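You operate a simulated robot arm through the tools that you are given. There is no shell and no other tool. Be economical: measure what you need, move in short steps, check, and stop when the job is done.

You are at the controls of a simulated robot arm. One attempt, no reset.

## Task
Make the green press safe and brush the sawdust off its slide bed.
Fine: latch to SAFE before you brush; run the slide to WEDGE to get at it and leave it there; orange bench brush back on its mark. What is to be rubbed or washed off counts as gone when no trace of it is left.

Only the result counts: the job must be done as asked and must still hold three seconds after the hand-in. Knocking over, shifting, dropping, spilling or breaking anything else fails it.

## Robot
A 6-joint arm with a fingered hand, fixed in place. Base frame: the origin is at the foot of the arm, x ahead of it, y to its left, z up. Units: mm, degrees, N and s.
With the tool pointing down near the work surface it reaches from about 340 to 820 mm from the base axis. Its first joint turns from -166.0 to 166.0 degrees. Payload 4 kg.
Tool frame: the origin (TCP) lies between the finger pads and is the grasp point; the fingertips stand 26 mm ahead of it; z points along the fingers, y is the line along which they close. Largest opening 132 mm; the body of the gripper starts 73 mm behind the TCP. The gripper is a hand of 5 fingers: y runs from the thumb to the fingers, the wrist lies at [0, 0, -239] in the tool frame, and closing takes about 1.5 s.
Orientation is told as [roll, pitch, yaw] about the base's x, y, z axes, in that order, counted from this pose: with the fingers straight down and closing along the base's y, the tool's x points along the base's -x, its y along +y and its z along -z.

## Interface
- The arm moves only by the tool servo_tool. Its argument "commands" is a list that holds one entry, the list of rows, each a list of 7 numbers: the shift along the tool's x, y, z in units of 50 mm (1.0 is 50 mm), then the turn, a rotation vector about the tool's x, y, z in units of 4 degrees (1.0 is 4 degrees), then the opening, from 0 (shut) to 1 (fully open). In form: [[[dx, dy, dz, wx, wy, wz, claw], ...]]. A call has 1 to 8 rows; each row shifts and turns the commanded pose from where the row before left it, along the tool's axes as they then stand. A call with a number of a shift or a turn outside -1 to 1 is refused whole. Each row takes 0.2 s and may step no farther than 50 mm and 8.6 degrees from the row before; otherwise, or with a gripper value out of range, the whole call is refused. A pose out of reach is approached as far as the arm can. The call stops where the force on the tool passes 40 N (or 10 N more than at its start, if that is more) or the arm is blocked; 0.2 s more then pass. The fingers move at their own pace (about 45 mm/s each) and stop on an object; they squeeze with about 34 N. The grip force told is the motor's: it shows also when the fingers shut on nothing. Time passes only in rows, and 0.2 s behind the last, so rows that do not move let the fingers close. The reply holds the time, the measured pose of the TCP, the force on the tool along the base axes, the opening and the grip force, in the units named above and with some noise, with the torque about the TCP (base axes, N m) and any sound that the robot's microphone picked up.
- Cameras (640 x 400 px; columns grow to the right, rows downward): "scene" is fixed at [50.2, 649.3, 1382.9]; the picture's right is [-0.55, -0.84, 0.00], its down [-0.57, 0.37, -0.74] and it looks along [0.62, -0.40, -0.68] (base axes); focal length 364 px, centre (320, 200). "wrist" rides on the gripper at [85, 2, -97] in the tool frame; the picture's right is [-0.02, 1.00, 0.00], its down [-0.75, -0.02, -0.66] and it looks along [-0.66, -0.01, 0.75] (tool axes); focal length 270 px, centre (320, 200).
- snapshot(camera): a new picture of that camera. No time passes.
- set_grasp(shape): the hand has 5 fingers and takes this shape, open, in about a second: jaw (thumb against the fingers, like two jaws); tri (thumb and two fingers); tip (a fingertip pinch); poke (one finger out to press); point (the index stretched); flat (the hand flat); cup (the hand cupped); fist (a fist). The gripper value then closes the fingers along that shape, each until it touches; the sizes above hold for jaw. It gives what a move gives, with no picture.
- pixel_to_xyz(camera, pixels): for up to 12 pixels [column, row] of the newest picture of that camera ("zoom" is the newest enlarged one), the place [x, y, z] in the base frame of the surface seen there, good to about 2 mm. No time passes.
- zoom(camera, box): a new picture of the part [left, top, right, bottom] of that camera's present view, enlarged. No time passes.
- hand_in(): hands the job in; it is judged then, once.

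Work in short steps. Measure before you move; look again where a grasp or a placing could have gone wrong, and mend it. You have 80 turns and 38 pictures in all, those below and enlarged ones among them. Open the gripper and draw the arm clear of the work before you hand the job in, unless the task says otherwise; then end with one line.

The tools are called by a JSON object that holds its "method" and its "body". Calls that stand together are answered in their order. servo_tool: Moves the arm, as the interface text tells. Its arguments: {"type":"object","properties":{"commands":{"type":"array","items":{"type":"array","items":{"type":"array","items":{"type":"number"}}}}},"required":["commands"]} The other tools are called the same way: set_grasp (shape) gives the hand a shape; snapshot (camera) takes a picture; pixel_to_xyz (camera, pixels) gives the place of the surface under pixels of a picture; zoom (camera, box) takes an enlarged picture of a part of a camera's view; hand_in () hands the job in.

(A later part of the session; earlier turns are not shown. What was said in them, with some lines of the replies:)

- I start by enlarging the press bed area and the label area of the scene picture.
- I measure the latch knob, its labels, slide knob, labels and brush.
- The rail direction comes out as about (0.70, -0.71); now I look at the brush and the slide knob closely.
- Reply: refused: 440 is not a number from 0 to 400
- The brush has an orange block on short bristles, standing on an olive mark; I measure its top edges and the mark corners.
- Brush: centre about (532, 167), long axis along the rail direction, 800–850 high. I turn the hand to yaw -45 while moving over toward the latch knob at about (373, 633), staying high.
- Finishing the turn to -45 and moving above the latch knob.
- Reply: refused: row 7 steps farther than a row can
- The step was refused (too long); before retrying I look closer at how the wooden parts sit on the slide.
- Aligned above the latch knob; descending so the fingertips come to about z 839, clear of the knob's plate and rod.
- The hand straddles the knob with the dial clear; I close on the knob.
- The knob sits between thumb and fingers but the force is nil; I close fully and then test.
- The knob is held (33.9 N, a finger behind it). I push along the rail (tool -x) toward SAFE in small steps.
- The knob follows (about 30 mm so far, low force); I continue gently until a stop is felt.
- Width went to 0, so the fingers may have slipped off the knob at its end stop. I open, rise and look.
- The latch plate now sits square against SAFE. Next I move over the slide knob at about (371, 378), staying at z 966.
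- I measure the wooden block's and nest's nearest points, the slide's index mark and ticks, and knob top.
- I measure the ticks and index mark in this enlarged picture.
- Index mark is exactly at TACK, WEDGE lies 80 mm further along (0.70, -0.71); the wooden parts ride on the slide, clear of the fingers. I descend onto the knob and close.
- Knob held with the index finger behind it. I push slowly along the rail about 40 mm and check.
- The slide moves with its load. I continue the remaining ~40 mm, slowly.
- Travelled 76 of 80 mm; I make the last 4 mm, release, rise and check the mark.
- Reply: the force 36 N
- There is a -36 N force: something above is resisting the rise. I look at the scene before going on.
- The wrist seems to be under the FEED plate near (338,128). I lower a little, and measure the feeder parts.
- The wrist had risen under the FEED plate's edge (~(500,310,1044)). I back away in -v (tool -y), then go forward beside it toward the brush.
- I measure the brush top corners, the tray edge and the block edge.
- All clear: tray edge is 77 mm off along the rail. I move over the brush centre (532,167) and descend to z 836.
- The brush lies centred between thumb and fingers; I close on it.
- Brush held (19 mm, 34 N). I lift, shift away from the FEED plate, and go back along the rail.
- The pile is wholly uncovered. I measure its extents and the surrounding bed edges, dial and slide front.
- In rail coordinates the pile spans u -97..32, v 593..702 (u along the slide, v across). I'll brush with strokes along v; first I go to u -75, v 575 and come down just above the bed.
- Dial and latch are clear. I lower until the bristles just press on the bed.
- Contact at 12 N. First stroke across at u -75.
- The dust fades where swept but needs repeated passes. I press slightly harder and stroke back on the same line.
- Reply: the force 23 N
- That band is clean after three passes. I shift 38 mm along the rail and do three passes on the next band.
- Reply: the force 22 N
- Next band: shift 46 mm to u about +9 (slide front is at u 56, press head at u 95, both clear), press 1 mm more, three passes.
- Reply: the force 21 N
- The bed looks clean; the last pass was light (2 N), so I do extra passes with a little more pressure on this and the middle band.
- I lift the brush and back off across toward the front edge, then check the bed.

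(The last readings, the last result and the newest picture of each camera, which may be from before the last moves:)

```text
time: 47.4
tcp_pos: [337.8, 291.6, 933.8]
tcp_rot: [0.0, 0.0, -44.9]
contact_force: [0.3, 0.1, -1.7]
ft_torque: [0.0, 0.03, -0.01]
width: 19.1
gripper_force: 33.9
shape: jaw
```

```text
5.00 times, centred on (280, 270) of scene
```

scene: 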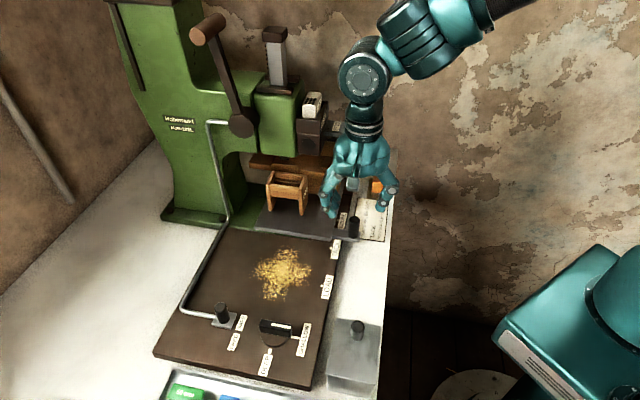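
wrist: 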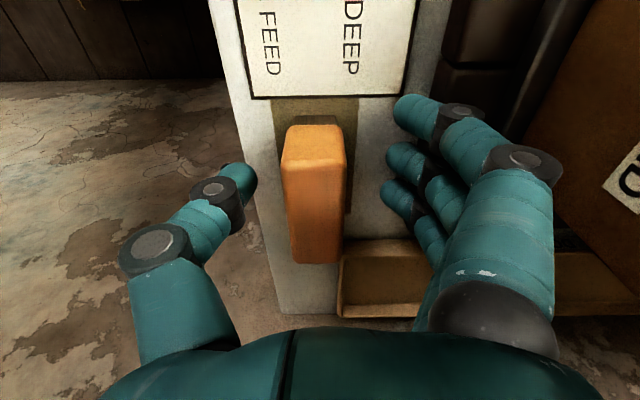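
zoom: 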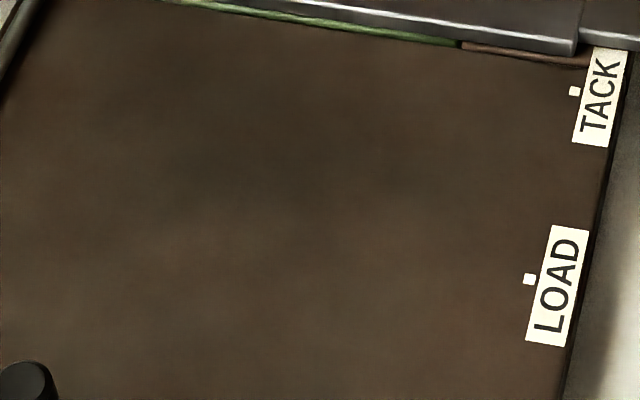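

The bed is clean. I return along the same safe lane to the brush's mark.

{"method": "servo_tool", "body": {"commands": [[[-0.91, 0, 0, 0, 0, 0, 0], [-0.91, 0, 0, 0, 0, 0, 0], [-0.91, 0, 0, 0, 0, 0, 0], [-0.91, 0, 0, 0, 0, 0, 0], [-0.91, 0, 0, 0, 0, 0, 0], [0, 0.5, 0, 0, 0, 0, 0], [0, 0.53, 0, 0, 0, 0, 0], [0, 0, 0.9, 0, 0, 0, 0]]]}}

{"method": "snapshot", "body": {"camera": "wrist"}}

```text
time: 49.2
tcp_pos: [537.0, 166.8, 890.1]
tcp_rot: [0.0, 0.1, -44.9]
contact_force: [0.7, -0.2, -0.6]
ft_torque: [-0.02, -0.01, 0.03]
width: 18.8
gripper_force: 33.9
shape: jaw
```

```text
4 pictures are left
```

wrist: 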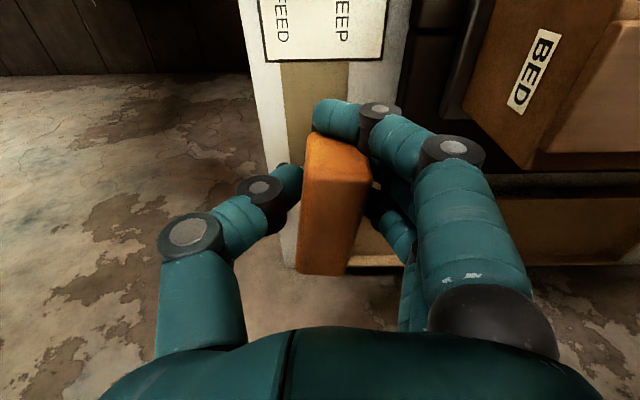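

I measure the brush top's corners in the hand to see its place and tilt against the mark.

{"method": "pixel_to_xyz", "body": {"camera": "wrist", "pixels": [[313, 155], [362, 178], [303, 262], [340, 262], [335, 200], [320, 160], [348, 180], [308, 145], [282, 66], [346, 66], [285, 110], [300, 272]]}}

```text
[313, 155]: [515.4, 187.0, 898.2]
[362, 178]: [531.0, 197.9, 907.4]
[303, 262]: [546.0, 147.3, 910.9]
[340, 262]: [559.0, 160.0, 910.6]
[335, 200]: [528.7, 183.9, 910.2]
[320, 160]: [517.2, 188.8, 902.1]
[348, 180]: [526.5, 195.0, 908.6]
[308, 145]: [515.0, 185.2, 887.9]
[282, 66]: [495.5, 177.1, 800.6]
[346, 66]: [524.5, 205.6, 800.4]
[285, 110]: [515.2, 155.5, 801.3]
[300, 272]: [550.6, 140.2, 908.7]
```

The brush turned about -8° in the hand and its centre sits ~9 mm off across; I correct shift and yaw, then lower most of the way.

{"method": "servo_tool", "body": {"commands": [[[0, -0.19, 0, 0, 0, 0, 0], [0, 0, 0, 0, 0, -1, 0], [0, 0, 0, 0, 0, -1, 0], [0, 0, 0.5, 0, 0, 0, 0], [0, 0, 0.45, 0, 0, 0, 0], [0, 0, 0, 0, 0, 0, 0]]]}}

{"method": "snapshot", "body": {"camera": "wrist"}}

{"method": "pixel_to_xyz", "body": {"camera": "wrist", "pixels": [[320, 160], [348, 180], [303, 262], [340, 262], [300, 268], [335, 200], [345, 264], [310, 155]]}}

```text
time: 50.6
tcp_pos: [528.7, 161.8, 842.1]
tcp_rot: [-0.1, 0.0, -37.0]
contact_force: [-0.3, 1.3, -1.2]
ft_torque: [0.0, -0.01, -0.02]
width: 19.3
gripper_force: 33.9
shape: jaw
```

```text
3 pictures are left
```

wrist: 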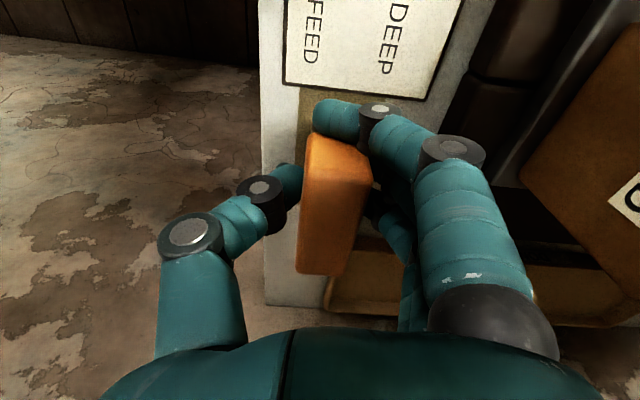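

```text
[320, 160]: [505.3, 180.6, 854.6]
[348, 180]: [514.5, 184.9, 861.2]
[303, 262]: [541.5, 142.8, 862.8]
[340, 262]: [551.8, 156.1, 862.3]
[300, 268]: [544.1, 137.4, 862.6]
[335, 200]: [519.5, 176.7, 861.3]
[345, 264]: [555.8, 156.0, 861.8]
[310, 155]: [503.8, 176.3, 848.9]
```

Brush now lies square (-45°) with its centre at about (532.5,165.5), right for the mark. I lower until contact.

{"method": "servo_tool", "body": {"commands": [[[0, 0, 0.12, 0, 0, 0, 0], [0, 0, 0.06, 0, 0, 0, 0], [0, 0, 0.04, 0, 0, 0, 0], [0, 0, 0, 0, 0, 0, 0]]]}}

```text
time: 51.6
tcp_pos: [530.8, 160.3, 830.8]
tcp_rot: [-0.1, -0.1, -36.9]
contact_force: [1.3, 0.5, -0.8]
ft_torque: [-0.04, -0.01, 0.0]
width: 19.2
gripper_force: 34.0
shape: jaw
```

No contact yet; a little more.

{"method": "servo_tool", "body": {"commands": [[[0, 0, 0.025, 0, 0, 0, 0], [0, 0, 0.025, 0, 0, 0, 0], [0, 0, 0, 0, 0, 0, 0]]]}}

```text
time: 52.4
tcp_pos: [529.6, 161.0, 830.2]
tcp_rot: [0.0, 0.0, -36.9]
contact_force: [-2.4, -1.1, 13.3]
ft_torque: [0.12, 0.04, 0.02]
width: 19.1
gripper_force: 34.0
shape: jaw
```

Contact at 13 N: bristles stand on the table. I release slightly, then rise away.

{"method": "servo_tool", "body": {"commands": [[[0, 0, 0, 0, 0, 0, 0.25], [0, 0, 0, 0, 0, 0, 0.35], [0, 0, 0, 0, 0, 0, 0.5], [0, 0, 0, 0, 0, 0, 0.5], [0, 0, 0, 0, 0, 0, 0.5], [0, 0, -0.3, 0, 0, 0, 0.5], [0, 0, -0.9, 0, 0, 0, 0.5], [0, 0, -0.9, 0, 0, 0, 0.5]]]}}

{"method": "servo_tool", "body": {"commands": [[[0.4, -0.8, 0, 0, 0, 0, 0.5], [0.4, -0.8, 0, 0, 0, 0, 0.5], [0.4, -0.8, -0.2, 0, 0, 0, 0.5], [0.4, -0.8, -0.2, 0, 0, 0, 0.5]]]}}

{"method": "snapshot", "body": {"camera": "scene"}}

```text
time: 54.2
tcp_pos: [529.3, 160.2, 932.8]
tcp_rot: [0.0, 0.1, -36.9]
contact_force: [0.1, -0.7, -0.8]
ft_torque: [-0.01, 0.0, -0.01]
width: 65.1
gripper_force: 0.1
shape: jaw
```

```text
time: 55.2
tcp_pos: [367.2, 80.0, 954.0]
tcp_rot: [0.0, 0.0, -36.8]
contact_force: [-0.6, 0.1, 0.1]
ft_torque: [0.03, -0.04, 0.02]
width: 65.2
gripper_force: 0.0
shape: jaw
```

```text
2 pictures are left
```

scene: 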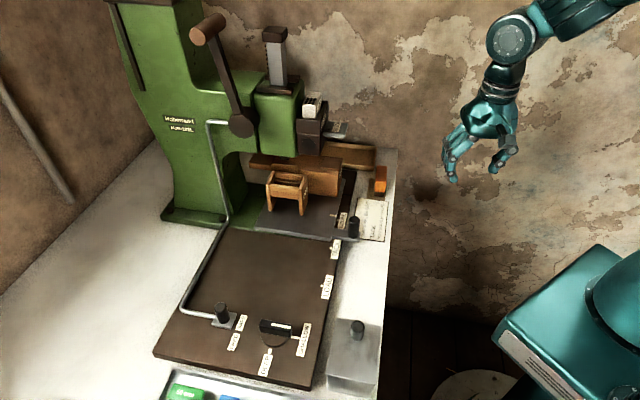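

I check the brush on its mark and the slide's index against WEDGE in one enlargement.

{"method": "zoom", "body": {"camera": "scene", "box": [310, 160, 400, 245]}}

```text
4.71 times, centred on (355, 202) of scene
```

zoom: 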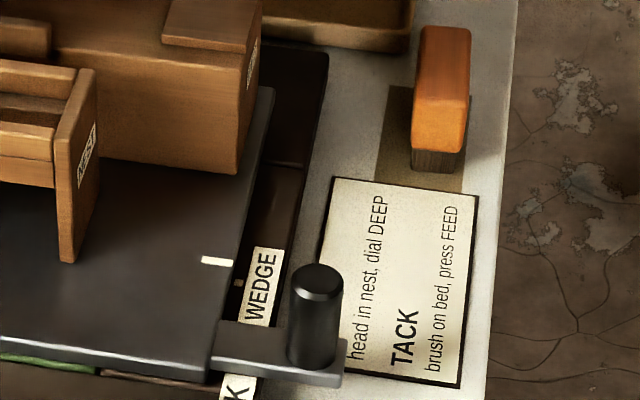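

The brush looks offset to the right on the mark; I measure brush, mark, and the slide index and tick.

{"method": "pixel_to_xyz", "body": {"camera": "zoom", "pixels": [[422, 32], [470, 36], [416, 100], [464, 104], [413, 168], [456, 172], [388, 90], [379, 180], [464, 190], [476, 100], [216, 261], [238, 282]]}}

```text
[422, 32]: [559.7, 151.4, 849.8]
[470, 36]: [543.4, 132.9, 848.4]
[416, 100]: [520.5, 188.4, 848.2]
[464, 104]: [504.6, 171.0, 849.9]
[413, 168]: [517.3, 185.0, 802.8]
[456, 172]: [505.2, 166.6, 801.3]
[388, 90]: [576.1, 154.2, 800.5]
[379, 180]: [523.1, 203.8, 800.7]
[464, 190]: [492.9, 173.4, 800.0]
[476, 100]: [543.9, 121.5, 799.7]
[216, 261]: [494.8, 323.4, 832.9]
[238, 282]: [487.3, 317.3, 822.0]
```

The brush stands within its mark (about 3 mm off centre). The slide index is within 1 mm of the WEDGE tick, the latch is at SAFE, the bed is clean and the arm is clear, so I hand in.

{"method": "hand_in", "body": {}}

```text
The job is handed in.
```

The press latch is at SAFE, the slide is at WEDGE, no sawdust shows on the bed, and the orange brush is back on its mark; while backing off the slide knob the hand pushed up against the FEED plate (about 36 N), with no visible effect.
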